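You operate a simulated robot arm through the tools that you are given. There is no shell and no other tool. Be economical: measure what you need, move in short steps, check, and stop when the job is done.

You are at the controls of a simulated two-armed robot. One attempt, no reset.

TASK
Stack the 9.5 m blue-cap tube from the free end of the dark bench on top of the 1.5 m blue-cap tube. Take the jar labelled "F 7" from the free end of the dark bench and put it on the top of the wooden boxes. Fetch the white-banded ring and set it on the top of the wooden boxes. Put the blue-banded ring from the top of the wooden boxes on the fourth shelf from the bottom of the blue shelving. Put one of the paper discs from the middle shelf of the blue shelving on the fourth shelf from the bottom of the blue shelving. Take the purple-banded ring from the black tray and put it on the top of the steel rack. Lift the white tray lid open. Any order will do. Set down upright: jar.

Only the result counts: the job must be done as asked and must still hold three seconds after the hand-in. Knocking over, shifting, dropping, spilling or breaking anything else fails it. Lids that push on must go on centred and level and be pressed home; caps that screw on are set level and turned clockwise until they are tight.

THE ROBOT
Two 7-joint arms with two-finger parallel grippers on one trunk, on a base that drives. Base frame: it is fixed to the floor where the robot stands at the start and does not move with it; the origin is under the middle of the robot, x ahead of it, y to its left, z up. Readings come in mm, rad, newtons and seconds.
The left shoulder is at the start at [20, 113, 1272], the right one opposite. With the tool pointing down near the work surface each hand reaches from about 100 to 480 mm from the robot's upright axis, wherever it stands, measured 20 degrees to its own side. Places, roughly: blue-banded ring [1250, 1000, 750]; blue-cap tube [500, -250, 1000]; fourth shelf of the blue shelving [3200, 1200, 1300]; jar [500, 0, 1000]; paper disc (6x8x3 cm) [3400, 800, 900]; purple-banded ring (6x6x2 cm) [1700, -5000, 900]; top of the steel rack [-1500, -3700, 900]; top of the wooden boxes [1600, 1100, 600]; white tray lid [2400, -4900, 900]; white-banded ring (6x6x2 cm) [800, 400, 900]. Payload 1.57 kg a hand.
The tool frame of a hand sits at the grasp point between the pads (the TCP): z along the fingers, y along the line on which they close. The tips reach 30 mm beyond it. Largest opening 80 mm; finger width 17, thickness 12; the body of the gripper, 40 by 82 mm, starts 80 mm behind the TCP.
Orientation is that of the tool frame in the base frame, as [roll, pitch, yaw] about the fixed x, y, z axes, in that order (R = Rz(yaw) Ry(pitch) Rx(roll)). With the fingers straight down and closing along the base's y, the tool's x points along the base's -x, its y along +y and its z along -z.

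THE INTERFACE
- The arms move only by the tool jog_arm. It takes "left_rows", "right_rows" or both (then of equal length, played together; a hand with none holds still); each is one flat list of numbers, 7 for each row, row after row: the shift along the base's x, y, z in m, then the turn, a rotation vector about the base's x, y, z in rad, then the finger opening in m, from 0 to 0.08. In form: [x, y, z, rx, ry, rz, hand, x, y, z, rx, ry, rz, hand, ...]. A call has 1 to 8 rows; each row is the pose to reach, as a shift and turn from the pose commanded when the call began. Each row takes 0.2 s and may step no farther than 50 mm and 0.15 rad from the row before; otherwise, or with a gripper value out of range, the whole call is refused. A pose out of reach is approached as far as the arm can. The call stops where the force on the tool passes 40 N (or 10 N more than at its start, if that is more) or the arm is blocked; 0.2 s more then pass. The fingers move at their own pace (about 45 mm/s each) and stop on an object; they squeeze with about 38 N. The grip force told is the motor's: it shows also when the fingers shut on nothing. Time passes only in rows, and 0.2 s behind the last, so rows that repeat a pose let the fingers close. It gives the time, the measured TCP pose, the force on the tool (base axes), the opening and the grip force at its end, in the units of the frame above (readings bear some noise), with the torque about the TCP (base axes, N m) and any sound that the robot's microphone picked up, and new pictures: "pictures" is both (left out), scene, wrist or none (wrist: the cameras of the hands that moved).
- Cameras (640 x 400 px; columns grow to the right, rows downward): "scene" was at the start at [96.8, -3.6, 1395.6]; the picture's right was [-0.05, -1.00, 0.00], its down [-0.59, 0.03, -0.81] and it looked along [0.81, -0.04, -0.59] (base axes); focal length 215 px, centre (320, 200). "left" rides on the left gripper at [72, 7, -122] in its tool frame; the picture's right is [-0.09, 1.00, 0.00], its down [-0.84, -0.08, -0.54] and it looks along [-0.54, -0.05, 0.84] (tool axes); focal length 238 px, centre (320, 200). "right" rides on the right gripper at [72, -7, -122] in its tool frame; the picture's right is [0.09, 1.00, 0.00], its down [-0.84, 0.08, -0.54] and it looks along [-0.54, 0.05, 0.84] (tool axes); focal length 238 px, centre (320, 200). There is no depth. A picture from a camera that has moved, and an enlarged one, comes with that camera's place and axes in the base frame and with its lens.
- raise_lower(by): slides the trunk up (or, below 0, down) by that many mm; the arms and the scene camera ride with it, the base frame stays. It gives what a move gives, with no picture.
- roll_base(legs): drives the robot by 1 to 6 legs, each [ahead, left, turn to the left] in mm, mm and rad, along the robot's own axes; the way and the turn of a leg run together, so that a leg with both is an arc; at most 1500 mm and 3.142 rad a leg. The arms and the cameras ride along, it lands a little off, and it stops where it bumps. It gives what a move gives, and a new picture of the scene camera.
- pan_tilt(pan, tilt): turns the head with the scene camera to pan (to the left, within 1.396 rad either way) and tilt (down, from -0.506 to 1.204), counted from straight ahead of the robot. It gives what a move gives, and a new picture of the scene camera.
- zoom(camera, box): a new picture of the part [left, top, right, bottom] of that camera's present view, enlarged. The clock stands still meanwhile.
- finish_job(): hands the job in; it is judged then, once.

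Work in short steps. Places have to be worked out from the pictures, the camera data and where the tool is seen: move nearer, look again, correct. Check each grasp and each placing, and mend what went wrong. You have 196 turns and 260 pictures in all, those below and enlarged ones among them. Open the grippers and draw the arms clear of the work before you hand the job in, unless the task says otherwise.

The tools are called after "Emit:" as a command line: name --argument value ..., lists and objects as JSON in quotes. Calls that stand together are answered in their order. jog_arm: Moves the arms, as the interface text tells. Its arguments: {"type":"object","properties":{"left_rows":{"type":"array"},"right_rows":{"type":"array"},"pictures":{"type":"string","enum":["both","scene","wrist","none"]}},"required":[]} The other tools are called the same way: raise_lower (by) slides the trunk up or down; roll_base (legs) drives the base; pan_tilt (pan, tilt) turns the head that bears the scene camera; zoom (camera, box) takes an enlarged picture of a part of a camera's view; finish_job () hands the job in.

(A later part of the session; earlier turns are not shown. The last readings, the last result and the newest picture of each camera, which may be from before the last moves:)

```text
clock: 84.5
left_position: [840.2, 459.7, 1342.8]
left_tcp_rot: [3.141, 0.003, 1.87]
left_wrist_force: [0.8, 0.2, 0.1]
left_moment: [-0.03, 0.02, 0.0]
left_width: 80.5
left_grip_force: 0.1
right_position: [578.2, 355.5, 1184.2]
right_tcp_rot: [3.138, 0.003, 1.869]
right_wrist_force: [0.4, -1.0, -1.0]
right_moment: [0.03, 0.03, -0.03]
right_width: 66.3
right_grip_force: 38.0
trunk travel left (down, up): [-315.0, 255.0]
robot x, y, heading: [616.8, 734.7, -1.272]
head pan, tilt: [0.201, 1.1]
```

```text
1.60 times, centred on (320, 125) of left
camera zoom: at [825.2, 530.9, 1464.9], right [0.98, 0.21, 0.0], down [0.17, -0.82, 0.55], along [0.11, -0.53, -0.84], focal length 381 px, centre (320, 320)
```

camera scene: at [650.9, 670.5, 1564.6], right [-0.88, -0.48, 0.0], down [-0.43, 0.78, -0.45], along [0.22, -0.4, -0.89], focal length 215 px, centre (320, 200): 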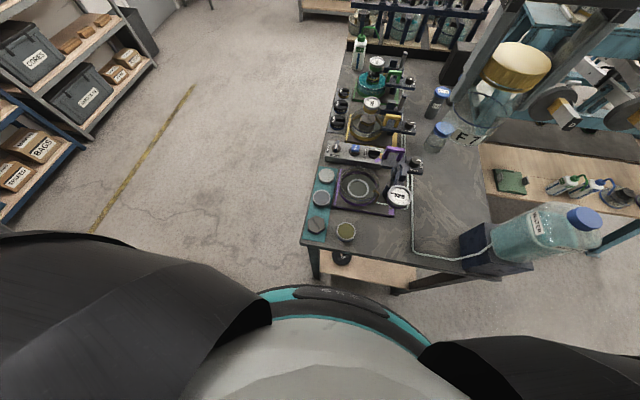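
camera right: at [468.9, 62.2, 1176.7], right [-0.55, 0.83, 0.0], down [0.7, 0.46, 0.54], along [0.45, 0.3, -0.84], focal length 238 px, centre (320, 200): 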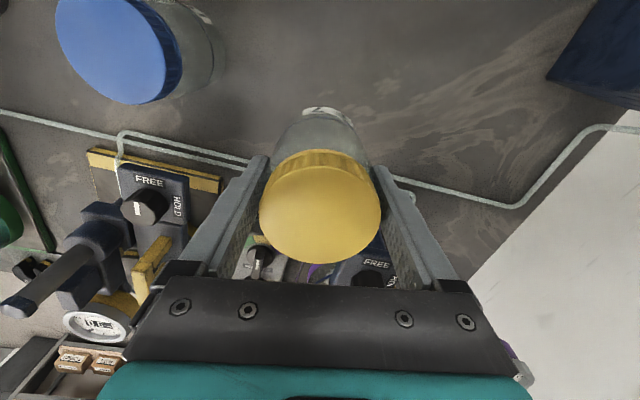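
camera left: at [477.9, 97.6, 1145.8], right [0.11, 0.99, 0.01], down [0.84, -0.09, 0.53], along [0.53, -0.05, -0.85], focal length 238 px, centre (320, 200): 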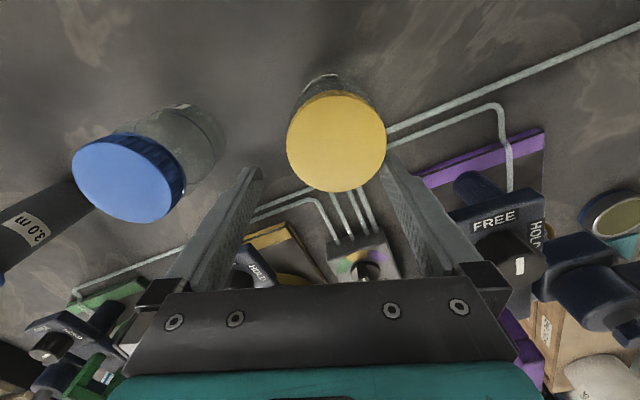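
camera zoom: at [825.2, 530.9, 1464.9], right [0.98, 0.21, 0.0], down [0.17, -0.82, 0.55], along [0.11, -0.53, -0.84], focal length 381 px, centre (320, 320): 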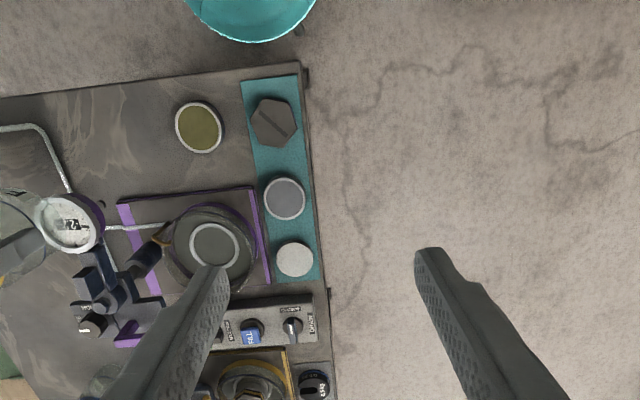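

I move the left hand above the ring at (806,379), down to z≈1070, and the right hand up a bit.

Emit:
jog_arm --left_rows '[-0.006, -0.013, -0.045, 0, 0, 0, 0.08, -0.012, -0.026, -0.09, 0, 0, 0, 0.08, -0.018, -0.04, -0.135, 0, 0, 0, 0.08, -0.024, -0.054, -0.18, 0, 0, 0, 0.08, -0.03, -0.068, -0.225, 0, 0, 0, 0.08, -0.034, -0.081, -0.27, 0, 0, 0, 0.08]' --right_rows '[0, 0, 0.01, 0, 0, 0, 0.04, 0, 0, 0.02, 0, 0, 0, 0.04, 0, 0, 0.03, 0, 0, 0, 0.04, 0, 0, 0.04, 0, 0, 0, 0.04, 0, 0, 0.05, 0, 0, 0, 0.04, 0, 0, 0.06, 0, 0, 0, 0.04]' --pictures "none"

Emit:
zoom --camera "left" --box '[120, 0, 520, 250]'

```text
clock: 85.9
left_position: [806.2, 378.6, 1073.8]
left_tcp_rot: [3.14, 0.006, 1.871]
left_wrist_force: [-0.7, 0.2, 0.2]
left_moment: [0.01, 0.02, 0.02]
left_width: 80.1
left_grip_force: 0.0
right_position: [579.2, 354.5, 1244.4]
right_tcp_rot: [3.139, 0.002, 1.87]
right_wrist_force: [-1.0, 0.8, -1.2]
right_moment: [0.03, 0.01, 0.03]
right_width: 66.5
right_grip_force: 37.4
trunk travel left (down, up): [-315.0, 255.0]
robot x, y, heading: [618.3, 731.5, -1.27]
head pan, tilt: [0.201, 1.1]
```

```text
1.60 times, centred on (320, 125) of left
camera zoom: at [790.9, 449.3, 1194.8], right [0.98, 0.21, 0.0], down [0.17, -0.82, 0.55], along [0.11, -0.53, -0.84], focal length 381 px, centre (320, 320)
```

zoom: 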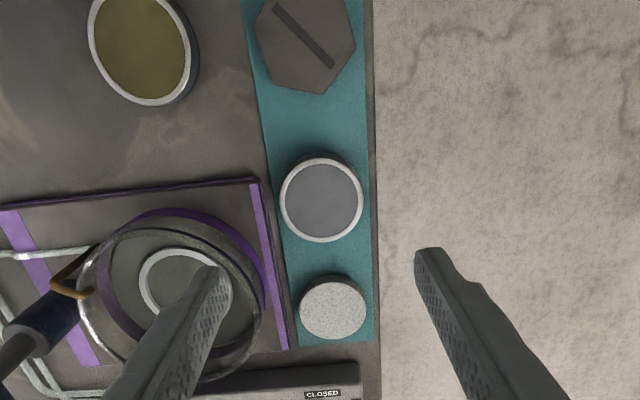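

The ring is aligned under the hand. Its left neighbour is the purple plate, so I rotate the hand −0.6 rad about z and narrow the opening to 72 mm while going down to z≈965.

Emit:
jog_arm --left_rows '[0.001, -0.001, -0.02, 0, 0, -0.12, 0.072, 0.001, -0.001, -0.04, 0, 0, -0.24, 0.072, 0.001, -0.001, -0.06, 0, 0, -0.36, 0.072, 0.001, -0.001, -0.08, 0, 0, -0.48, 0.072, 0.001, -0.001, -0.1, 0, 0, -0.6, 0.072, 0.001, -0.001, -0.105, 0, 0, -0.6, 0.072]' --pictures "wrist"

```text
clock: 87.3
left_position: [809.8, 377.9, 969.4]
left_tcp_rot: [3.141, 0.005, 1.27]
left_wrist_force: [0.1, -0.4, 0.1]
left_moment: [-0.01, 0.0, 0.01]
left_width: 72.0
left_grip_force: 0.2
right_position: [577.7, 355.5, 1244.3]
right_tcp_rot: [3.139, 0.002, 1.87]
right_wrist_force: [0.6, -0.2, -2.2]
right_moment: [0.03, 0.01, 0.01]
right_width: 66.5
right_grip_force: 38.1
trunk travel left (down, up): [-315.0, 255.0]
robot x, y, heading: [618.2, 734.8, -1.269]
head pan, tilt: [0.201, 1.1]
camera left: at [835.8, 445.1, 1090.2], right [0.92, -0.38, 0.0], down [-0.32, -0.77, 0.55], along [-0.21, -0.5, -0.84], focal length 238 px, centre (320, 200)
```

left: 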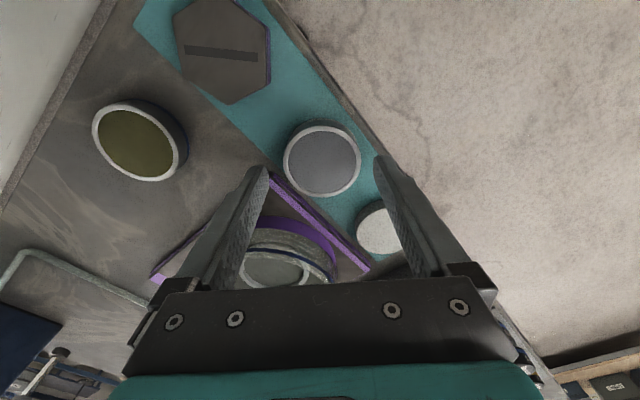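

The left finger would pass very near the plate corner, so I rotate another −0.3 rad and nudge before descending.

Emit:
jog_arm --left_rows '[0.001, 0.001, 0, 0, 0, -0.15, 0.07, 0.0025, 0.0013, -0.005, 0, 0, -0.3, 0.07]' --pictures "wrist"

```text
clock: 87.9
left_position: [810.0, 379.7, 963.5]
left_tcp_rot: [3.141, 0.004, 0.969]
left_wrist_force: [0.0, -0.3, -0.2]
left_moment: [0.01, 0.0, 0.0]
left_width: 70.1
left_grip_force: 0.0
right_position: [577.4, 354.3, 1244.3]
right_tcp_rot: [3.136, 0.003, 1.871]
right_wrist_force: [-0.3, -0.4, -0.9]
right_moment: [-0.03, 0.02, 0.0]
right_width: 66.4
right_grip_force: 38.3
trunk travel left (down, up): [-315.0, 255.0]
robot x, y, heading: [619.9, 733.2, -1.267]
head pan, tilt: [0.201, 1.1]
camera left: at [856.4, 435.3, 1085.0], right [0.77, -0.64, 0.0], down [-0.54, -0.64, 0.55], along [-0.35, -0.42, -0.84], focal length 238 px, centre (320, 200)
```

left: 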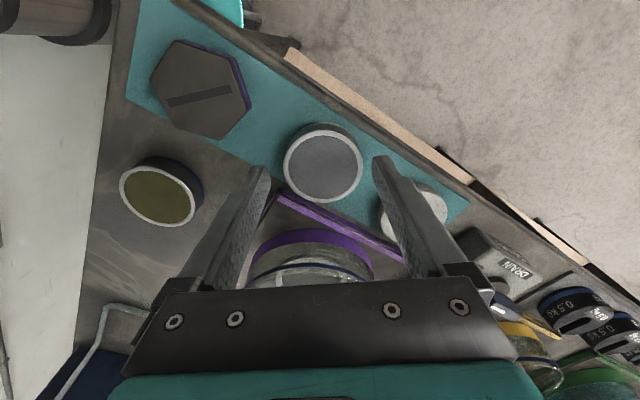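

Clear on both sides. I shift 2 mm, descend to z≈941 and close.

Emit:
jog_arm --left_rows '[0.002, -0.0016, -0.012, 0, 0, 0, 0.07, 0.002, -0.0016, -0.022, 0, 0, 0, 0.07, 0.002, -0.0016, -0.022, 0, 0, 0, 0.05, 0.002, -0.0016, -0.022, 0, 0, 0, 0.04, 0.002, -0.0016, -0.022, 0, 0, 0, 0.04]' --pictures "wrist"

```text
clock: 89.1
left_position: [812.0, 378.3, 941.8]
left_tcp_rot: [3.141, 0.003, 0.972]
left_wrist_force: [-0.3, -1.0, 1.1]
left_moment: [0.02, 0.05, -0.07]
left_width: 57.8
left_grip_force: 33.8
right_position: [578.4, 355.3, 1244.9]
right_tcp_rot: [3.138, 0.002, 1.87]
right_wrist_force: [0.0, -0.1, -1.5]
right_moment: [0.0, 0.0, -0.03]
right_width: 66.6
right_grip_force: 38.3
trunk travel left (down, up): [-315.0, 255.0]
robot x, y, heading: [618.1, 737.4, -1.272]
head pan, tilt: [0.201, 1.1]
camera left: at [857.7, 433.9, 1063.5], right [0.77, -0.64, 0.0], down [-0.53, -0.65, 0.55], along [-0.35, -0.42, -0.84], focal length 238 px, centre (320, 200)
```

left: 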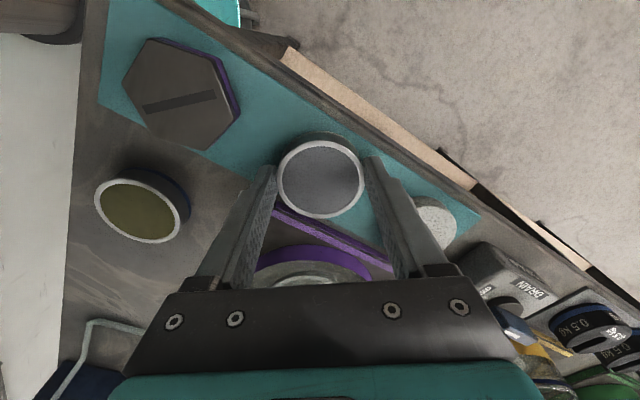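

Gripped at 58 mm. I lift it to z≈1090 and rotate the hand back by 0.6 rad.

Emit:
jog_arm --left_rows '[0, 0, 0.03, 0, 0, 0, 0.04, 0, 0, 0.07, 0, 0, 0, 0.04, 0, 0, 0.11, 0, 0, 0.15, 0.04, 0, 0, 0.15, 0, 0, 0.3, 0.04, 0, 0, 0.19, 0, 0, 0.45, 0.04, 0, 0, 0.23, 0, 0, 0.6, 0.04, 0, 0, 0.27, 0, 0, 0.75, 0.04, 0, 0, 0.31, 0, 0, 0.9, 0.04]' --pictures "wrist"

```text
clock: 90.9
left_position: [811.3, 377.9, 1251.6]
left_tcp_rot: [3.138, 0.005, 1.874]
left_wrist_force: [-0.2, 0.6, -1.8]
left_moment: [0.0, -0.01, -0.01]
left_width: 57.4
left_grip_force: 37.4
right_position: [578.5, 354.1, 1245.6]
right_tcp_rot: [3.139, 0.001, 1.871]
right_wrist_force: [-0.1, -0.1, -1.7]
right_moment: [0.01, -0.03, -0.01]
right_width: 66.6
right_grip_force: 37.8
trunk travel left (down, up): [-315.0, 255.0]
robot x, y, heading: [621.2, 736.3, -1.269]
head pan, tilt: [0.201, 1.1]
camera left: at [795.5, 449.7, 1372.5], right [0.98, 0.21, 0.0], down [0.18, -0.82, 0.54], along [0.12, -0.53, -0.84], focal length 238 px, centre (320, 200)
```

left: 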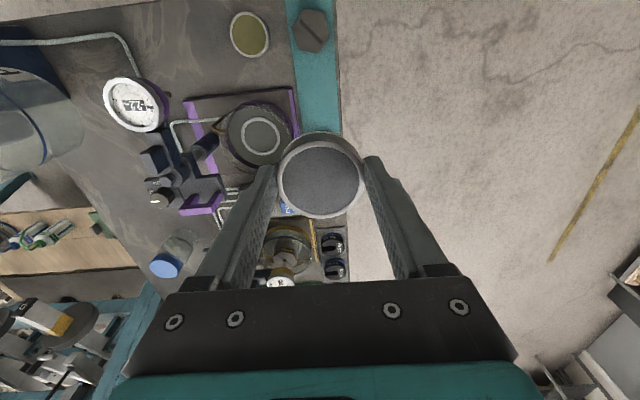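

Lifted. I check the ring's band with the scene camera.

Emit:
pan_tilt --pan 0.15 --tilt 0.55

Emit:
zoom --camera "scene" --box '[160, 100, 400, 300]'

```text
clock: 91.9
left_position: [811.8, 377.8, 1251.1]
left_tcp_rot: [3.141, 0.004, 1.87]
left_wrist_force: [0.3, 0.5, -1.9]
left_moment: [-0.01, 0.03, 0.05]
left_width: 57.3
left_grip_force: 37.6
right_position: [577.7, 355.2, 1243.6]
right_tcp_rot: [3.14, 0.001, 1.871]
right_wrist_force: [0.7, -0.5, -1.5]
right_moment: [-0.01, 0.0, -0.02]
right_width: 66.2
right_grip_force: 38.6
trunk travel left (down, up): [-315.0, 255.0]
robot x, y, heading: [619.9, 732.6, -1.268]
head pan, tilt: [0.15, 0.55]
camera scene: at [660.0, 645.0, 1392.6], right [-0.9, -0.44, 0.0], down [-0.23, 0.47, -0.85], along [0.37, -0.77, -0.52], focal length 215 px, centre (320, 200)
```

scene: 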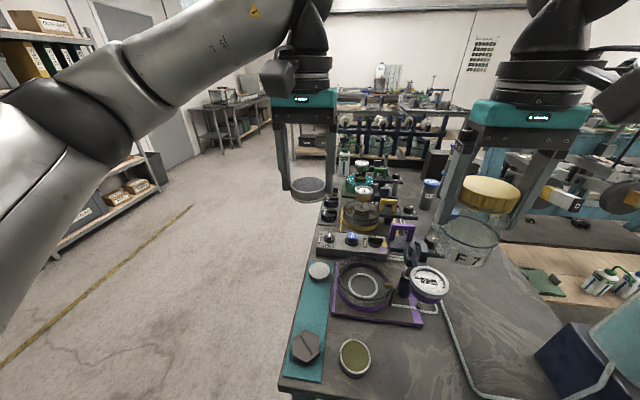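

```text
2.00 times, centred on (280, 200) of scene
camera zoom: at [660.0, 645.0, 1392.6], right [-0.9, -0.44, 0.0], down [-0.23, 0.47, -0.85], along [0.37, -0.77, -0.52], focal length 430 px, centre (400, 200)
```

zoom: 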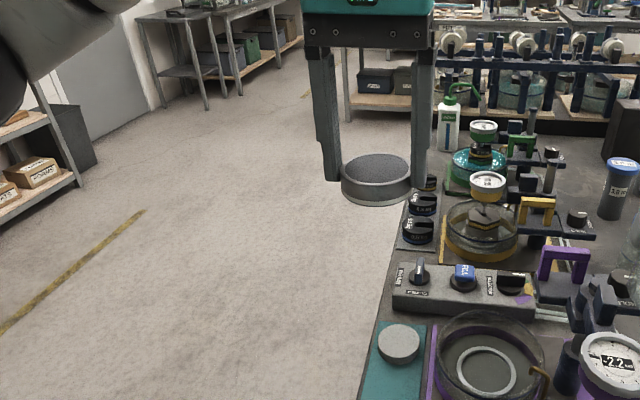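

Emit:
zoom --camera "scene" --box '[275, 165, 345, 215]'

Emit:
zoom --camera "scene" --box '[270, 310, 400, 390]'

```text
8.00 times, centred on (310, 190) of scene
camera zoom: at [660.0, 645.0, 1392.6], right [-0.9, -0.44, 0.0], down [-0.23, 0.47, -0.85], along [0.37, -0.77, -0.52], focal length 1720 px, centre (400, 280)
```

zoom: 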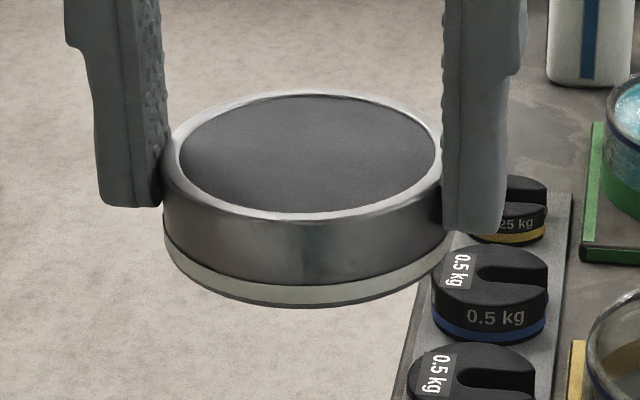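

```text
4.92 times, centred on (335, 350) of scene
camera zoom: at [660.0, 645.0, 1392.6], right [-0.9, -0.44, 0.0], down [-0.23, 0.47, -0.85], along [0.37, -0.77, -0.52], focal length 1059 px, centre (246, -538)
```

zoom: 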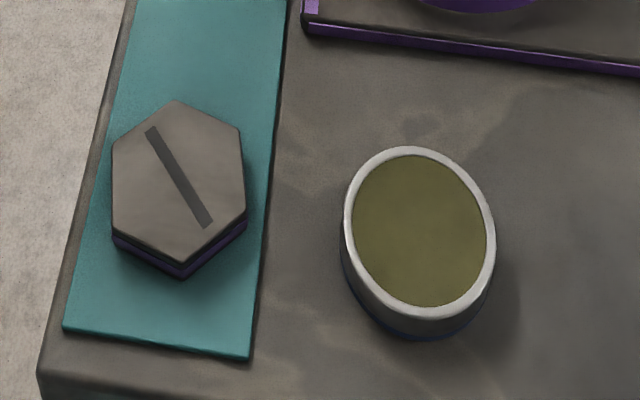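

White band confirmed. Now I drive out past the bench end and into the aisle on the open side of the wooden boxes.

Emit:
roll_base --legs '[[0, 330, 0], [400, 0, 0], [0, 300, 0]]'

Emit:
roll_base --legs '[[0, 160, 0], [0, 0, 3.14]]'

```text
clock: 94.1
left_position: [1115.9, 473.4, 1250.9]
left_tcp_rot: [3.139, 0.003, 1.879]
left_wrist_force: [-0.4, -0.1, -2.7]
left_moment: [-0.01, 0.02, 0.03]
left_width: 57.4
left_grip_force: 37.8
right_position: [879.9, 449.3, 1244.2]
right_tcp_rot: [3.141, 0.001, 1.878]
right_wrist_force: [-0.7, -0.2, -1.5]
right_moment: [0.01, 0.0, 0.0]
right_width: 66.4
right_grip_force: 37.9
trunk travel left (down, up): [-315.0, 255.0]
robot x, y, heading: [921.4, 829.3, -1.263]
head pan, tilt: [0.15, 0.55]
stopped in leg 1: the robot was blocked; the commanded pose is now the measured one
camera scene: at [960.9, 739.2, 1392.7], right [-0.9, -0.44, 0.0], down [-0.23, 0.47, -0.85], along [0.38, -0.77, -0.52], focal length 215 px, centre (320, 200)
```

scene: 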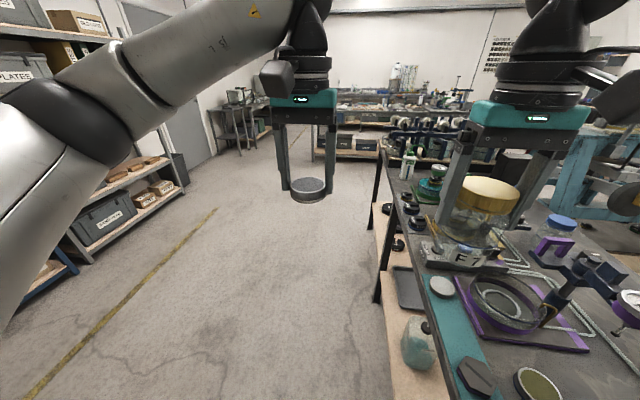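

```text
clock: 94.8
left_position: [1115.9, 471.9, 1250.7]
left_tcp_rot: [3.141, 0.003, 1.879]
left_wrist_force: [-0.3, 0.0, -1.7]
left_moment: [0.02, -0.02, 0.01]
left_width: 57.3
left_grip_force: 38.4
right_position: [882.3, 448.5, 1243.7]
right_tcp_rot: [-3.141, -0.001, 1.878]
right_wrist_force: [0.0, -0.4, -2.3]
right_moment: [-0.01, 0.02, 0.05]
right_width: 66.5
right_grip_force: 37.7
trunk travel left (down, up): [-315.0, 255.0]
robot x, y, heading: [917.2, 827.6, -1.265]
head pan, tilt: [0.15, 0.55]
stopped in leg 1: the robot was blocked; the commanded pose is now the measured one
camera scene: at [962.3, 739.6, 1392.7], right [-0.9, -0.44, 0.0], down [-0.23, 0.47, -0.85], along [0.38, -0.77, -0.52], focal length 215 px, centre (320, 200)
```

scene: 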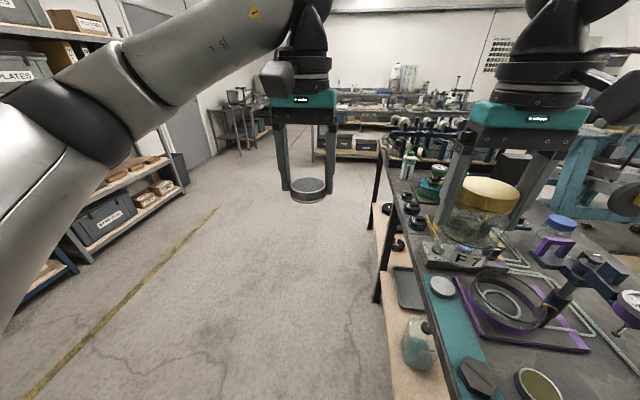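

Blocked at u≈1126, presumably the base touching the boxes. I look to the left and down to see the clearance.

Emit:
pan_tilt --pan 1.39 --tilt 0.9

Emit:
pan_tilt --pan 0.0 --tilt 1.2

```text
clock: 96.2
left_position: [1115.3, 474.0, 1250.9]
left_tcp_rot: [3.142, 0.003, 1.88]
left_wrist_force: [0.1, -0.4, -1.4]
left_moment: [0.03, -0.01, 0.01]
left_width: 57.1
left_grip_force: 38.2
right_position: [882.8, 448.3, 1242.9]
right_tcp_rot: [3.141, -0.001, 1.877]
right_wrist_force: [-0.4, -0.2, -1.2]
right_moment: [-0.01, 0.02, 0.03]
right_width: 66.2
right_grip_force: 37.8
trunk travel left (down, up): [-315.0, 255.0]
robot x, y, heading: [918.0, 826.4, -1.264]
head pan, tilt: [1.389, 0.901]
camera scene: at [997.5, 829.6, 1363.4], right [0.12, -0.99, 0.0], down [-0.78, -0.1, -0.62], along [0.62, 0.08, -0.78], focal length 215 px, centre (320, 200)
```

scene: 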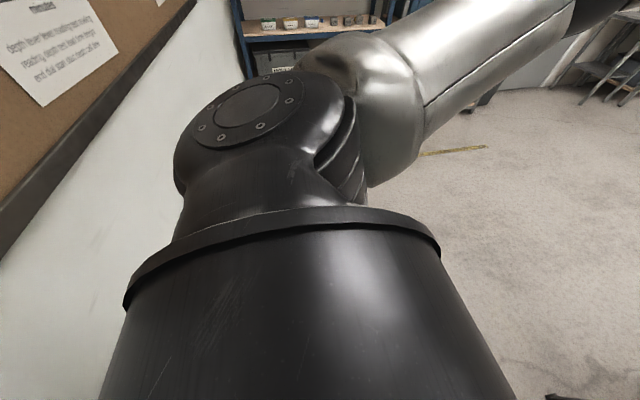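

```text
clock: 97.8
left_position: [1115.8, 472.6, 1251.2]
left_tcp_rot: [3.141, 0.004, 1.878]
left_wrist_force: [0.6, -0.1, -1.8]
left_moment: [0.0, -0.03, -0.02]
left_width: 57.3
left_grip_force: 38.0
right_position: [882.3, 447.9, 1243.9]
right_tcp_rot: [-3.141, 0.001, 1.877]
right_wrist_force: [1.0, -0.5, -1.8]
right_moment: [-0.04, -0.01, -0.03]
right_width: 66.3
right_grip_force: 38.6
trunk travel left (down, up): [-315.0, 255.0]
robot x, y, heading: [925.1, 831.1, -1.265]
head pan, tilt: [0.0, 1.201]
camera scene: at [939.5, 766.9, 1343.6], right [-0.95, -0.3, 0.0], down [-0.28, 0.89, -0.36], along [0.11, -0.35, -0.93], focal length 215 px, centre (320, 200)
```

scene: 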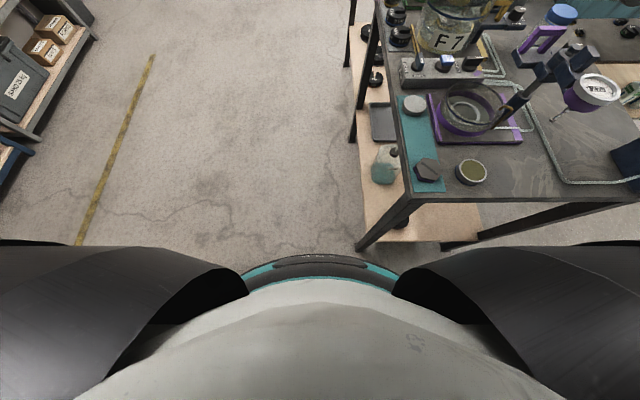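

The narrow spot is between the bench corner and the box corner; a diagonal through their midpoint gives about 217 mm each side. I disengage 10 mm, go ahead 150 mm, then diagonally.

Emit:
roll_base --legs '[[0, -10, 0], [150, 0, 0], [210, 184, 0]]'

```text
clock: 101.0
left_position: [1389.7, 183.6, 1250.0]
left_tcp_rot: [-3.141, 0.001, 1.882]
left_wrist_force: [0.0, -0.3, -1.7]
left_moment: [-0.02, 0.05, -0.03]
left_width: 57.1
left_grip_force: 38.4
right_position: [1156.5, 159.3, 1244.4]
right_tcp_rot: [-3.141, 0.0, 1.878]
right_wrist_force: [0.8, 0.1, -2.1]
right_moment: [0.02, 0.06, 0.02]
right_width: 66.4
right_grip_force: 37.7
trunk travel left (down, up): [-315.0, 255.0]
robot x, y, heading: [1191.0, 537.9, -1.261]
head pan, tilt: [0.0, 1.201]
camera scene: at [1212.9, 477.2, 1343.5], right [-0.95, -0.3, 0.0], down [-0.28, 0.89, -0.36], along [0.11, -0.34, -0.93], focal length 215 px, centre (320, 200)
```

scene: 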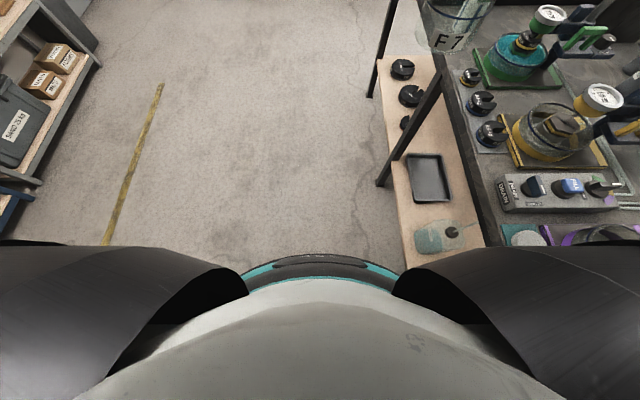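

Through. I move 250 mm further along and turn around to face the boxes.

Emit:
roll_base --legs '[[0, 250, 0], [0, 0, 1.57], [0, 0, 1.57]]'

Emit:
pan_tilt --pan 0.0 --tilt 0.8

```text
clock: 110.3
left_position: [1268.7, 988.5, 1249.7]
left_tcp_rot: [-3.141, 0.003, -1.355]
left_wrist_force: [0.4, -0.2, -1.4]
left_moment: [-0.02, 0.0, 0.01]
left_width: 57.1
left_grip_force: 37.8
right_position: [1503.9, 990.2, 1245.1]
right_tcp_rot: [-3.14, 0.001, -1.355]
right_wrist_force: [0.2, 0.5, -1.2]
right_moment: [0.04, -0.01, 0.01]
right_width: 65.9
right_grip_force: 37.3
trunk travel left (down, up): [-315.0, 255.0]
robot x, y, heading: [1432.4, 615.5, 1.785]
head pan, tilt: [0.0, 1.201]
camera scene: at [1415.7, 680.7, 1343.6], right [0.98, 0.21, 0.0], down [0.2, -0.91, -0.36], along [-0.08, 0.35, -0.93], focal length 215 px, centre (320, 200)
```

scene: 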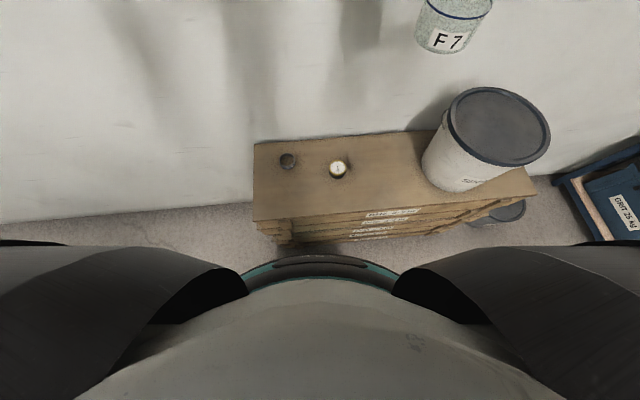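

```text
clock: 111.1
left_position: [1268.4, 987.6, 1250.7]
left_tcp_rot: [3.139, 0.002, -1.353]
left_wrist_force: [0.8, 0.6, -1.6]
left_moment: [-0.06, 0.01, -0.01]
left_width: 56.9
left_grip_force: 37.8
right_position: [1502.9, 990.2, 1243.6]
right_tcp_rot: [3.141, 0.0, -1.354]
right_wrist_force: [0.2, -0.3, -1.2]
right_moment: [-0.02, 0.01, -0.01]
right_width: 65.9
right_grip_force: 38.1
trunk travel left (down, up): [-315.0, 255.0]
robot x, y, heading: [1430.6, 616.5, 1.782]
head pan, tilt: [0.0, 0.799]
camera scene: at [1410.5, 704.9, 1371.2], right [0.98, 0.21, 0.0], down [0.15, -0.7, -0.7], along [-0.15, 0.68, -0.72], focal length 215 px, centre (320, 200)
```

scene: 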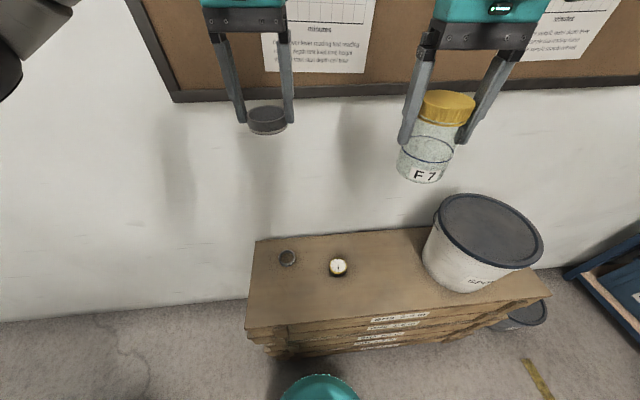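

I zoom on the box tops to identify the two small items.

Emit:
zoom --camera "scene" --box '[230, 215, 410, 345]'

```text
3.08 times, centred on (320, 280) of scene
camera zoom: at [1410.5, 704.9, 1371.2], right [0.98, 0.21, 0.0], down [0.15, -0.7, -0.7], along [-0.15, 0.68, -0.72], focal length 662 px, centre (320, -46)
```

zoom: 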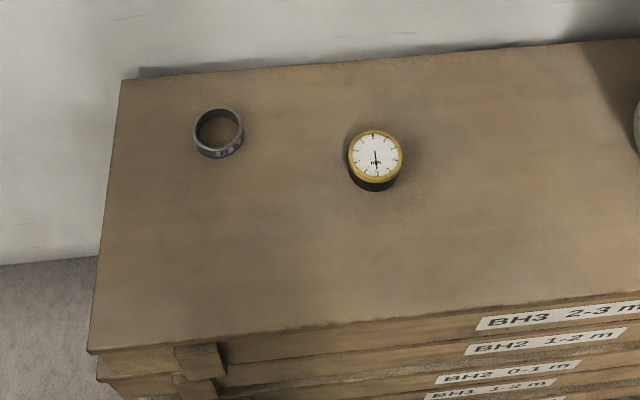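

The hollow ring at about (1203,1068,650) is the blue-banded one, the other is a dial. The box top is z≈630, with its near edge at v≈437. I move 45 mm closer and lower the trunk 300 mm.

Emit:
roll_base --legs '[[45, 0, 0]]'

Emit:
raise_lower --by -300

Emit:
jog_arm --left_rows '[0.004, -0.02, -0.02, 0, 0, 0, 0.04, 0.009, -0.04, -0.06, 0, 0, 0, 0.04, 0.013, -0.06, -0.1, 0, 0, 0, 0.04, 0.013, -0.06, -0.14, 0, 0, 0, 0.04, 0.013, -0.06, -0.18, 0, 0, 0, 0.04, 0.013, -0.06, -0.22, 0, 0, 0, 0.04]' --right_rows '[0, 0, -0.03, 0, 0, 0, 0.04, 0, 0, -0.06, 0, 0, 0, 0.04, 0, 0, -0.1, 0, 0, 0, 0.04, 0, 0, -0.14, 0, 0, 0, 0.04, 0, 0, -0.17, 0, 0, 0, 0.04, 0, 0, -0.19, 0, 0, 0, 0.04]' --pictures "both"

```text
clock: 112.0
left_position: [1257.9, 1032.6, 1250.0]
left_tcp_rot: [3.14, -0.001, -1.357]
left_wrist_force: [-0.7, 0.9, -1.9]
left_moment: [-0.06, 0.01, -0.03]
left_width: 57.3
left_grip_force: 37.7
right_position: [1493.5, 1036.5, 1243.4]
right_tcp_rot: [3.14, 0.001, -1.357]
right_wrist_force: [0.0, 0.0, -1.3]
right_moment: [-0.06, 0.0, 0.02]
right_width: 66.1
right_grip_force: 37.6
trunk travel left (down, up): [-315.0, 255.0]
robot x, y, heading: [1424.4, 660.5, 1.78]
head pan, tilt: [0.0, 0.799]
camera scene: at [1400.5, 750.8, 1371.2], right [0.98, 0.21, 0.0], down [0.15, -0.7, -0.7], along [-0.15, 0.68, -0.72], focal length 215 px, centre (320, 200)
```

scene: 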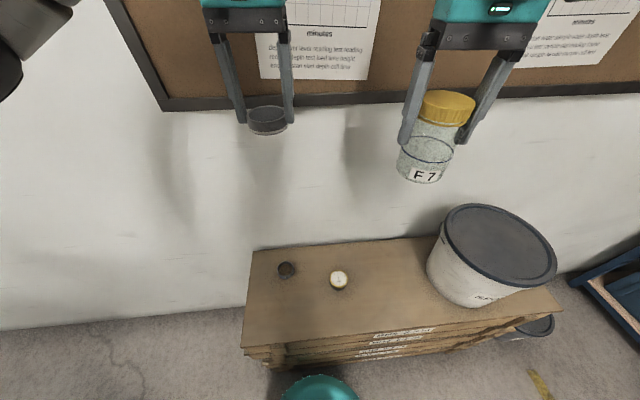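

```text
clock: 115.0
left_position: [1258.9, 1032.5, 950.1]
left_tcp_rot: [3.14, 0.003, -1.354]
left_wrist_force: [-0.1, 0.9, -2.1]
left_moment: [0.01, 0.0, 0.02]
left_width: 57.3
left_grip_force: 38.0
right_position: [1493.9, 1034.4, 944.1]
right_tcp_rot: [-3.141, 0.0, -1.357]
right_wrist_force: [0.0, 0.2, -1.8]
right_moment: [0.02, -0.04, 0.01]
right_width: 65.9
right_grip_force: 38.2
trunk travel left (down, up): [-15.0, 555.0]
robot x, y, heading: [1425.5, 660.3, 1.788]
head pan, tilt: [0.0, 0.799]
```

```text
clock: 116.5
left_position: [1271.5, 971.7, 730.0]
left_tcp_rot: [3.141, 0.005, -1.354]
left_wrist_force: [0.7, -0.2, -1.2]
left_moment: [-0.01, 0.03, -0.01]
left_width: 57.4
left_grip_force: 37.9
right_position: [1493.4, 1034.8, 752.9]
right_tcp_rot: [3.14, 0.001, -1.355]
right_wrist_force: [0.9, -0.3, -0.9]
right_moment: [0.0, 0.01, 0.03]
right_width: 66.0
right_grip_force: 37.8
trunk travel left (down, up): [-15.0, 555.0]
robot x, y, heading: [1418.6, 658.8, 1.784]
head pan, tilt: [0.0, 0.799]
camera scene: at [1400.8, 749.2, 1071.3], right [0.98, 0.21, 0.0], down [0.15, -0.7, -0.7], along [-0.15, 0.68, -0.72], focal length 215 px, centre (320, 200)
camera right: at [1514.2, 965.9, 874.1], right [-0.95, -0.3, 0.0], down [-0.25, 0.8, 0.54], along [-0.16, 0.52, -0.84], focal length 238 px, centre (320, 200)
camera left: at [1279.9, 899.9, 850.7], right [-0.99, -0.12, 0.0], down [-0.1, 0.83, 0.55], along [-0.07, 0.54, -0.84], focal length 238 px, centre (320, 200)
```

scene: 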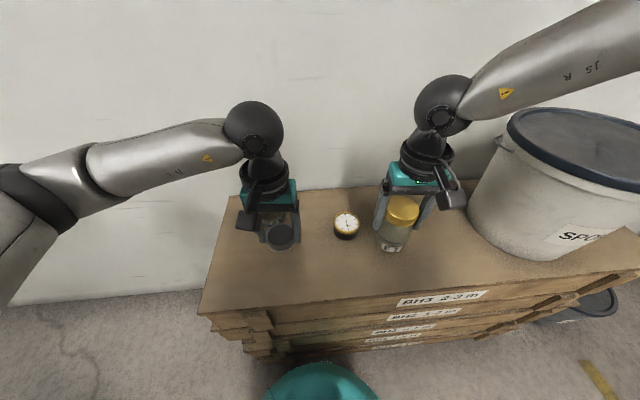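
right: 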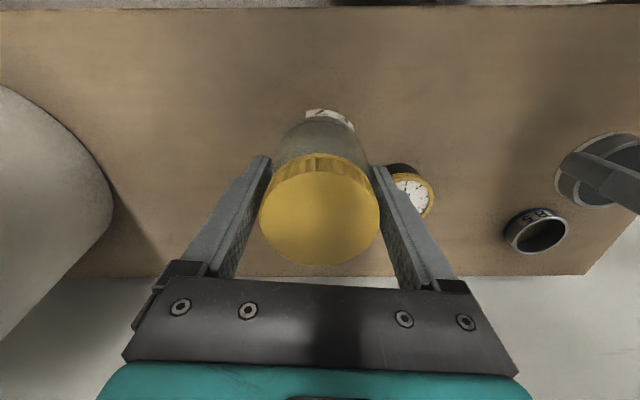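
left: 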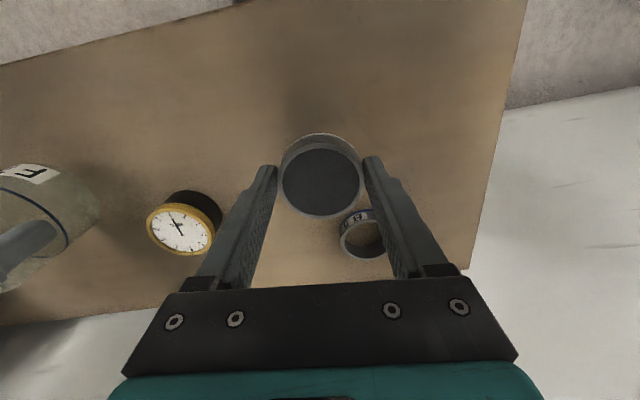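

Clear space under both. I lower the jar by 40 mm and the ring by 54 mm, then feel for contact.

Emit:
jog_arm --left_rows '[0, 0, -0.02, 0, 0, 0, 0.04, 0, 0, -0.04, 0, 0, 0, 0.04, 0, 0, -0.054, 0, 0, 0, 0.04]' --right_rows '[0, 0, -0.015, 0, 0, 0, 0.04, 0, 0, -0.03, 0, 0, 0, 0.04, 0, 0, -0.04, 0, 0, 0, 0.04]' --pictures "none"

Emit:
jog_arm --left_rows '[0, 0, -0.003, 0, 0, 0, 0.04, 0, 0, -0.006, 0, 0, 0, 0.04]' --right_rows '[0, 0, -0.002, 0, 0, 0, 0.04, 0, 0, -0.004, 0, 0, 0, 0.04]' --pictures "scene"

Emit:
zoom --camera "scene" --box '[230, 180, 470, 320]'

```text
clock: 117.3
left_position: [1271.9, 970.4, 678.2]
left_tcp_rot: [-3.141, 0.011, -1.356]
left_wrist_force: [-1.0, -3.4, 13.5]
left_moment: [-0.45, 0.06, -0.03]
left_width: 57.3
left_grip_force: 38.1
right_position: [1492.6, 1035.3, 719.7]
right_tcp_rot: [-3.141, 0.014, -1.355]
right_wrist_force: [0.7, -1.9, 15.7]
right_moment: [-0.09, 0.08, 0.03]
right_width: 65.8
right_grip_force: 38.3
trunk travel left (down, up): [-15.0, 555.0]
robot x, y, heading: [1420.8, 657.6, 1.787]
head pan, tilt: [0.0, 0.799]
stopped in row 3 (right hand): the force on the tool passed its limit at 41 N (the readings are from after the stop); the commanded pose is now the measured one
```

```text
clock: 117.9
left_position: [1271.4, 973.4, 676.8]
left_tcp_rot: [-3.137, 0.018, -1.357]
left_wrist_force: [-0.7, -2.1, 14.3]
left_moment: [-0.26, 0.3, 0.01]
left_width: 57.5
left_grip_force: 37.8
right_position: [1490.6, 1037.9, 717.5]
right_tcp_rot: [3.141, 0.022, -1.35]
right_wrist_force: [1.5, -2.7, 20.1]
right_moment: [-0.36, -0.11, 0.07]
right_width: 65.7
right_grip_force: 37.5
trunk travel left (down, up): [-15.0, 555.0]
robot x, y, heading: [1420.8, 662.5, 1.784]
head pan, tilt: [0.0, 0.799]
stopped in row 2 (right hand): the force on the tool passed its limit at 41 N (the readings are from after the stop); the commanded pose is now the measured one
camera scene: at [1401.3, 746.6, 1071.4], right [0.98, 0.21, 0.0], down [0.15, -0.7, -0.7], along [-0.15, 0.68, -0.72], focal length 215 px, centre (320, 200)
```

scene: 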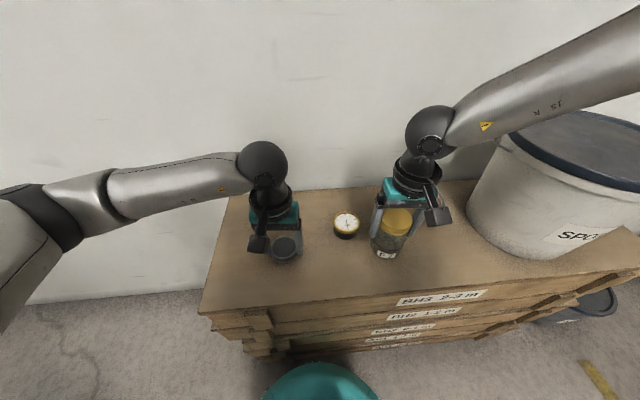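

```text
2.67 times, centred on (350, 250) of scene
camera zoom: at [1401.3, 746.6, 1071.4], right [0.98, 0.21, 0.0], down [0.15, -0.7, -0.7], along [-0.15, 0.68, -0.72], focal length 573 px, centre (240, 67)
```

zoom: 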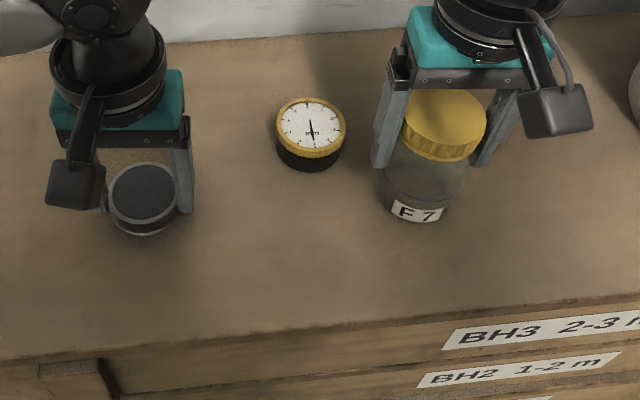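

Both are in contact with the box top (z≈641). I unload by raising a few mm before releasing.

Emit:
jog_arm --left_rows '[0, 0, 0.002, 0, 0, 0, 0.04, 0, 0, 0.003, 0, 0, 0, 0.04]' --right_rows '[0, 0, 0.002, 0, 0, 0, 0.04, 0, 0, 0.003, 0, 0, 0, 0.04]' --pictures "none"

```text
clock: 118.5
left_position: [1269.7, 974.3, 677.8]
left_tcp_rot: [-3.138, 0.014, -1.356]
left_wrist_force: [0.7, 0.1, -0.3]
left_moment: [0.04, -0.02, -0.05]
left_width: 57.3
left_grip_force: 37.8
right_position: [1491.2, 1038.3, 717.7]
right_tcp_rot: [3.14, 0.015, -1.351]
right_wrist_force: [-2.7, -1.9, 6.4]
right_moment: [0.09, 0.23, 0.08]
right_width: 65.8
right_grip_force: 38.0
trunk travel left (down, up): [-15.0, 555.0]
robot x, y, heading: [1424.7, 658.8, 1.786]
head pan, tilt: [0.0, 0.799]
```

Forces are near zero and tilt under 1°. I open both hands gently and rise.

Emit:
jog_arm --left_rows '[0, 0, -0.001, 0, 0, 0, 0.062, 0, 0, -0.001, 0, 0, 0, 0.08, 0, 0, -0.001, 0, 0, 0, 0.08, 0, 0, 0.02, 0, 0, 0, 0.08, 0, 0, 0.06, 0, 0, 0, 0.08, 0, 0, 0.1, 0, 0, 0, 0.08]' --right_rows '[0, 0, 0.0, 0, 0, 0, 0.07, 0, 0, 0, 0, 0, 0, 0.08, 0, 0, 0, 0, 0, 0, 0.08, 0, 0, 0.02, 0, 0, 0, 0.08, 0, 0, 0.06, 0, 0, 0, 0.08, 0, 0, 0.1, 0, 0, 0, 0.08]' --pictures "both"

```text
clock: 119.9
left_position: [1268.7, 974.4, 778.8]
left_tcp_rot: [-3.139, 0.014, -1.355]
left_wrist_force: [-0.3, -0.5, 0.4]
left_moment: [-0.01, -0.02, -0.02]
left_width: 80.0
left_grip_force: 0.1
right_position: [1489.0, 1039.4, 818.5]
right_tcp_rot: [-3.141, 0.014, -1.35]
right_wrist_force: [0.1, -0.1, 0.1]
right_moment: [-0.01, 0.02, 0.0]
right_width: 79.9
right_grip_force: 0.1
trunk travel left (down, up): [-15.0, 555.0]
robot x, y, heading: [1421.9, 661.3, 1.786]
head pan, tilt: [0.0, 0.799]
camera scene: at [1401.1, 748.7, 1071.4], right [0.98, 0.21, 0.0], down [0.15, -0.7, -0.7], along [-0.15, 0.68, -0.72], focal length 215 px, centre (320, 200)
camera right: at [1511.6, 968.9, 939.9], right [-0.95, -0.31, 0.0], down [-0.26, 0.79, 0.55], along [-0.17, 0.53, -0.83], focal length 238 px, centre (320, 200)
camera left: at [1277.6, 901.4, 898.4], right [-0.99, -0.12, 0.0], down [-0.1, 0.83, 0.55], along [-0.07, 0.55, -0.83], focal length 238 px, centre (320, 200)
```

scene: 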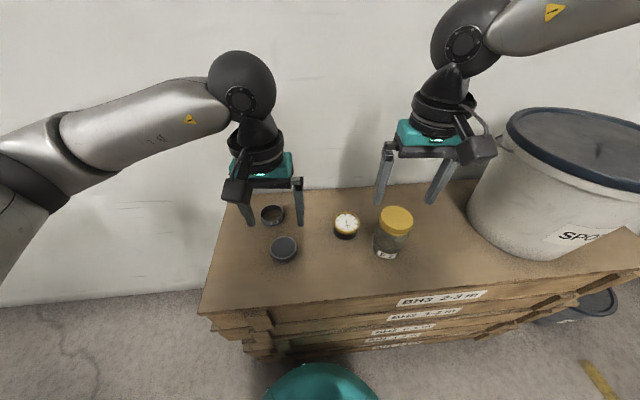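
right: 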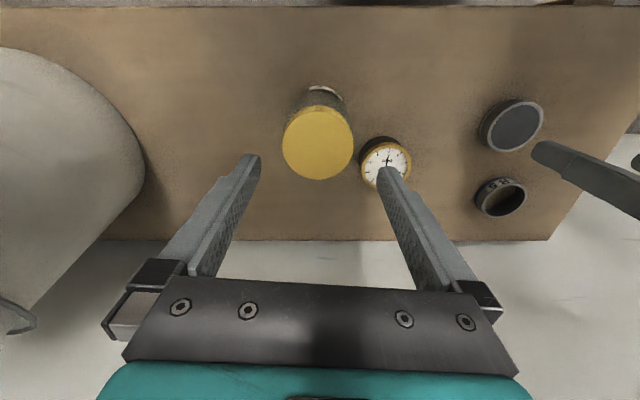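
left: 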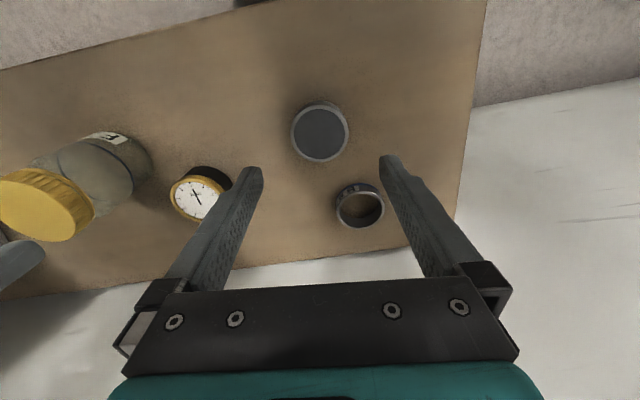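

Jar and white ring are set. Next, the blue-banded ring at about (1207,1066) with the left hand.

Emit:
jog_arm --left_rows '[-0.02, 0.03, 0, -0.0137, -0.003, 0, 0.08, -0.04, 0.06, 0, -0.0137, -0.003, 0, 0.08, -0.061, 0.092, -0.01, -0.0137, -0.003, 0, 0.08, -0.061, 0.092, -0.05, -0.0137, -0.003, 0, 0.08]' --pictures "wrist"

```text
clock: 120.9
left_position: [1211.6, 1065.4, 727.3]
left_tcp_rot: [-3.141, 0.001, -1.358]
left_wrist_force: [0.1, -0.4, 0.1]
left_moment: [-0.01, -0.01, 0.01]
left_width: 79.7
left_grip_force: 0.1
right_position: [1488.8, 1040.3, 818.6]
right_tcp_rot: [3.141, 0.015, -1.35]
right_wrist_force: [-0.5, 0.2, 0.3]
right_moment: [0.02, -0.02, 0.0]
right_width: 80.1
right_grip_force: 0.1
trunk travel left (down, up): [-15.0, 555.0]
robot x, y, heading: [1422.0, 660.5, 1.786]
head pan, tilt: [0.0, 0.799]
camera left: at [1219.3, 995.2, 848.9], right [-0.99, -0.12, 0.0], down [-0.1, 0.83, 0.54], along [-0.06, 0.54, -0.84], focal length 238 px, centre (320, 200)
```

left: 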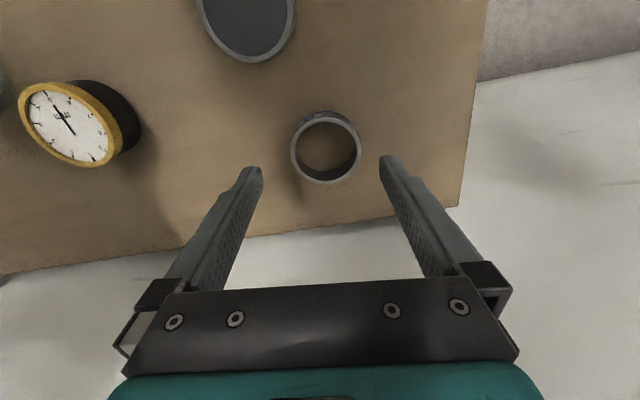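

Emit:
jog_arm --left_rows '[-0.005, -0.0025, -0.03, 0, 0, 0, 0.08, -0.005, -0.0025, -0.05, 0, 0, 0, 0.08, -0.005, -0.0025, -0.05, 0, 0, 0, 0.06, -0.005, -0.0025, -0.05, 0, 0, 0, 0.045, -0.005, -0.0025, -0.05, 0, 0, 0, 0.04, -0.005, -0.0025, -0.05, 0, 0, 0, 0.04]' --pictures "wrist"

```text
clock: 122.3
left_position: [1205.1, 1065.2, 678.9]
left_tcp_rot: [-3.14, 0.0, -1.357]
left_wrist_force: [-0.1, 0.0, 0.1]
left_moment: [0.0, 0.03, -0.01]
left_width: 59.1
left_grip_force: 37.8
right_position: [1488.3, 1040.3, 820.0]
right_tcp_rot: [-3.141, 0.017, -1.35]
right_wrist_force: [-0.8, 0.6, 0.3]
right_moment: [-0.01, -0.01, 0.02]
right_width: 80.0
right_grip_force: 0.0
trunk travel left (down, up): [-15.0, 555.0]
robot x, y, heading: [1425.0, 661.3, 1.786]
head pan, tilt: [0.0, 0.799]
camera left: at [1213.1, 993.9, 800.7], right [-0.99, -0.12, 0.0], down [-0.1, 0.83, 0.54], along [-0.07, 0.54, -0.84], focal length 238 px, centre (320, 200)
```

left: 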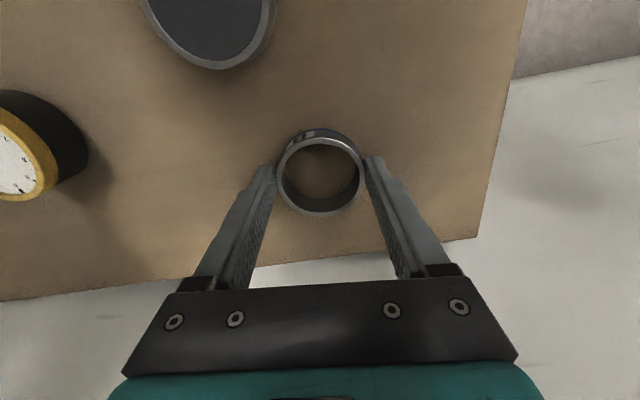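

Blue ring held. I lift it, raise the trunk, back off and look towards the blue shelving.

Emit:
jog_arm --left_rows '[0, 0, 0.04, 0, 0, 0, 0.04, 0.005, -0.02, 0.085, 0, 0, 0, 0.04, 0.01, -0.05, 0.12, 0, 0, 0, 0.04, 0.02, -0.09, 0.14, 0, 0, 0, 0.04]' --right_rows '[0, 0, 0.02, 0, 0, 0, 0.08, 0, 0, 0.03, 0, 0, 0, 0.08, 0, 0, 0.04, 0, 0, 0, 0.08, 0, 0, 0.05, 0, 0, 0, 0.08]' --pictures "none"

Emit:
raise_lower --by 315

Emit:
roll_base --legs '[[-250, 0, 0], [0, 0, -1.57]]'

Emit:
pan_tilt --pan 0.0 --tilt 0.25

```text
clock: 123.3
left_position: [1224.8, 973.9, 818.5]
left_tcp_rot: [-3.141, 0.0, -1.356]
left_wrist_force: [0.1, 0.1, -1.3]
left_moment: [0.01, -0.04, 0.02]
left_width: 58.8
left_grip_force: 38.1
right_position: [1491.1, 1038.7, 869.3]
right_tcp_rot: [3.141, 0.015, -1.351]
right_wrist_force: [0.1, 0.3, -0.8]
right_moment: [-0.01, -0.05, -0.01]
right_width: 80.1
right_grip_force: 0.1
trunk travel left (down, up): [-15.0, 555.0]
robot x, y, heading: [1419.1, 658.1, 1.788]
head pan, tilt: [0.0, 0.799]
```

```text
clock: 126.4
left_position: [1223.8, 973.5, 1132.2]
left_tcp_rot: [-3.141, -0.001, -1.357]
left_wrist_force: [-0.1, 0.5, -1.1]
left_moment: [0.0, -0.05, 0.01]
left_width: 58.8
left_grip_force: 37.7
right_position: [1491.5, 1039.1, 1184.5]
right_tcp_rot: [-3.142, 0.016, -1.352]
right_wrist_force: [0.1, -0.2, 0.2]
right_moment: [0.0, -0.04, 0.01]
right_width: 80.2
right_grip_force: 0.1
trunk travel left (down, up): [-330.0, 240.0]
robot x, y, heading: [1419.5, 659.5, 1.789]
head pan, tilt: [0.0, 0.799]
```

```text
clock: 132.1
left_position: [1790.3, 608.0, 1132.6]
left_tcp_rot: [-3.139, 0.0, -2.932]
left_wrist_force: [0.3, -0.5, -0.9]
left_moment: [0.01, 0.0, 0.0]
left_width: 58.6
left_grip_force: 38.5
right_position: [1853.8, 340.7, 1184.6]
right_tcp_rot: [-3.141, 0.016, -2.928]
right_wrist_force: [0.0, -1.0, 0.2]
right_moment: [0.0, 0.01, -0.05]
right_width: 80.3
right_grip_force: 0.1
trunk travel left (down, up): [-330.0, 240.0]
robot x, y, heading: [1473.2, 413.8, 0.211]
head pan, tilt: [0.0, 0.799]
camera scene: at [1562.9, 433.3, 1386.3], right [0.21, -0.98, 0.0], down [-0.7, -0.15, -0.7], along [0.68, 0.14, -0.72], focal length 215 px, centre (320, 200)
```

scene: 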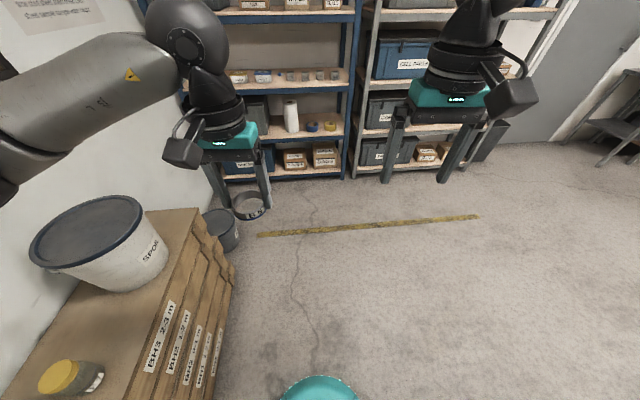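

```text
clock: 133.1
left_position: [1789.6, 610.0, 1133.5]
left_tcp_rot: [-3.139, -0.001, -2.931]
left_wrist_force: [-0.4, 0.3, -1.5]
left_moment: [-0.01, 0.0, -0.02]
left_width: 58.8
left_grip_force: 37.7
right_position: [1853.8, 341.5, 1184.0]
right_tcp_rot: [3.141, 0.014, -2.929]
right_wrist_force: [-0.3, -0.3, 0.4]
right_moment: [0.03, -0.01, -0.02]
right_width: 80.2
right_grip_force: 0.1
trunk travel left (down, up): [-330.0, 240.0]
robot x, y, heading: [1468.1, 410.3, 0.208]
head pan, tilt: [0.0, 0.25]
camera scene: at [1575.4, 436.1, 1435.3], right [0.21, -0.98, 0.0], down [-0.24, -0.05, -0.97], along [0.95, 0.2, -0.25], focal length 215 px, centre (320, 200)
```

scene: 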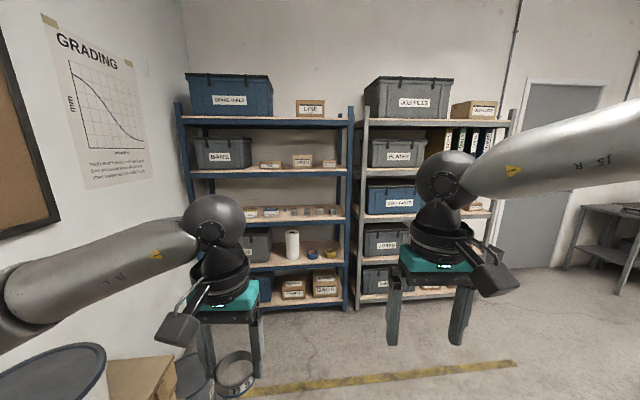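

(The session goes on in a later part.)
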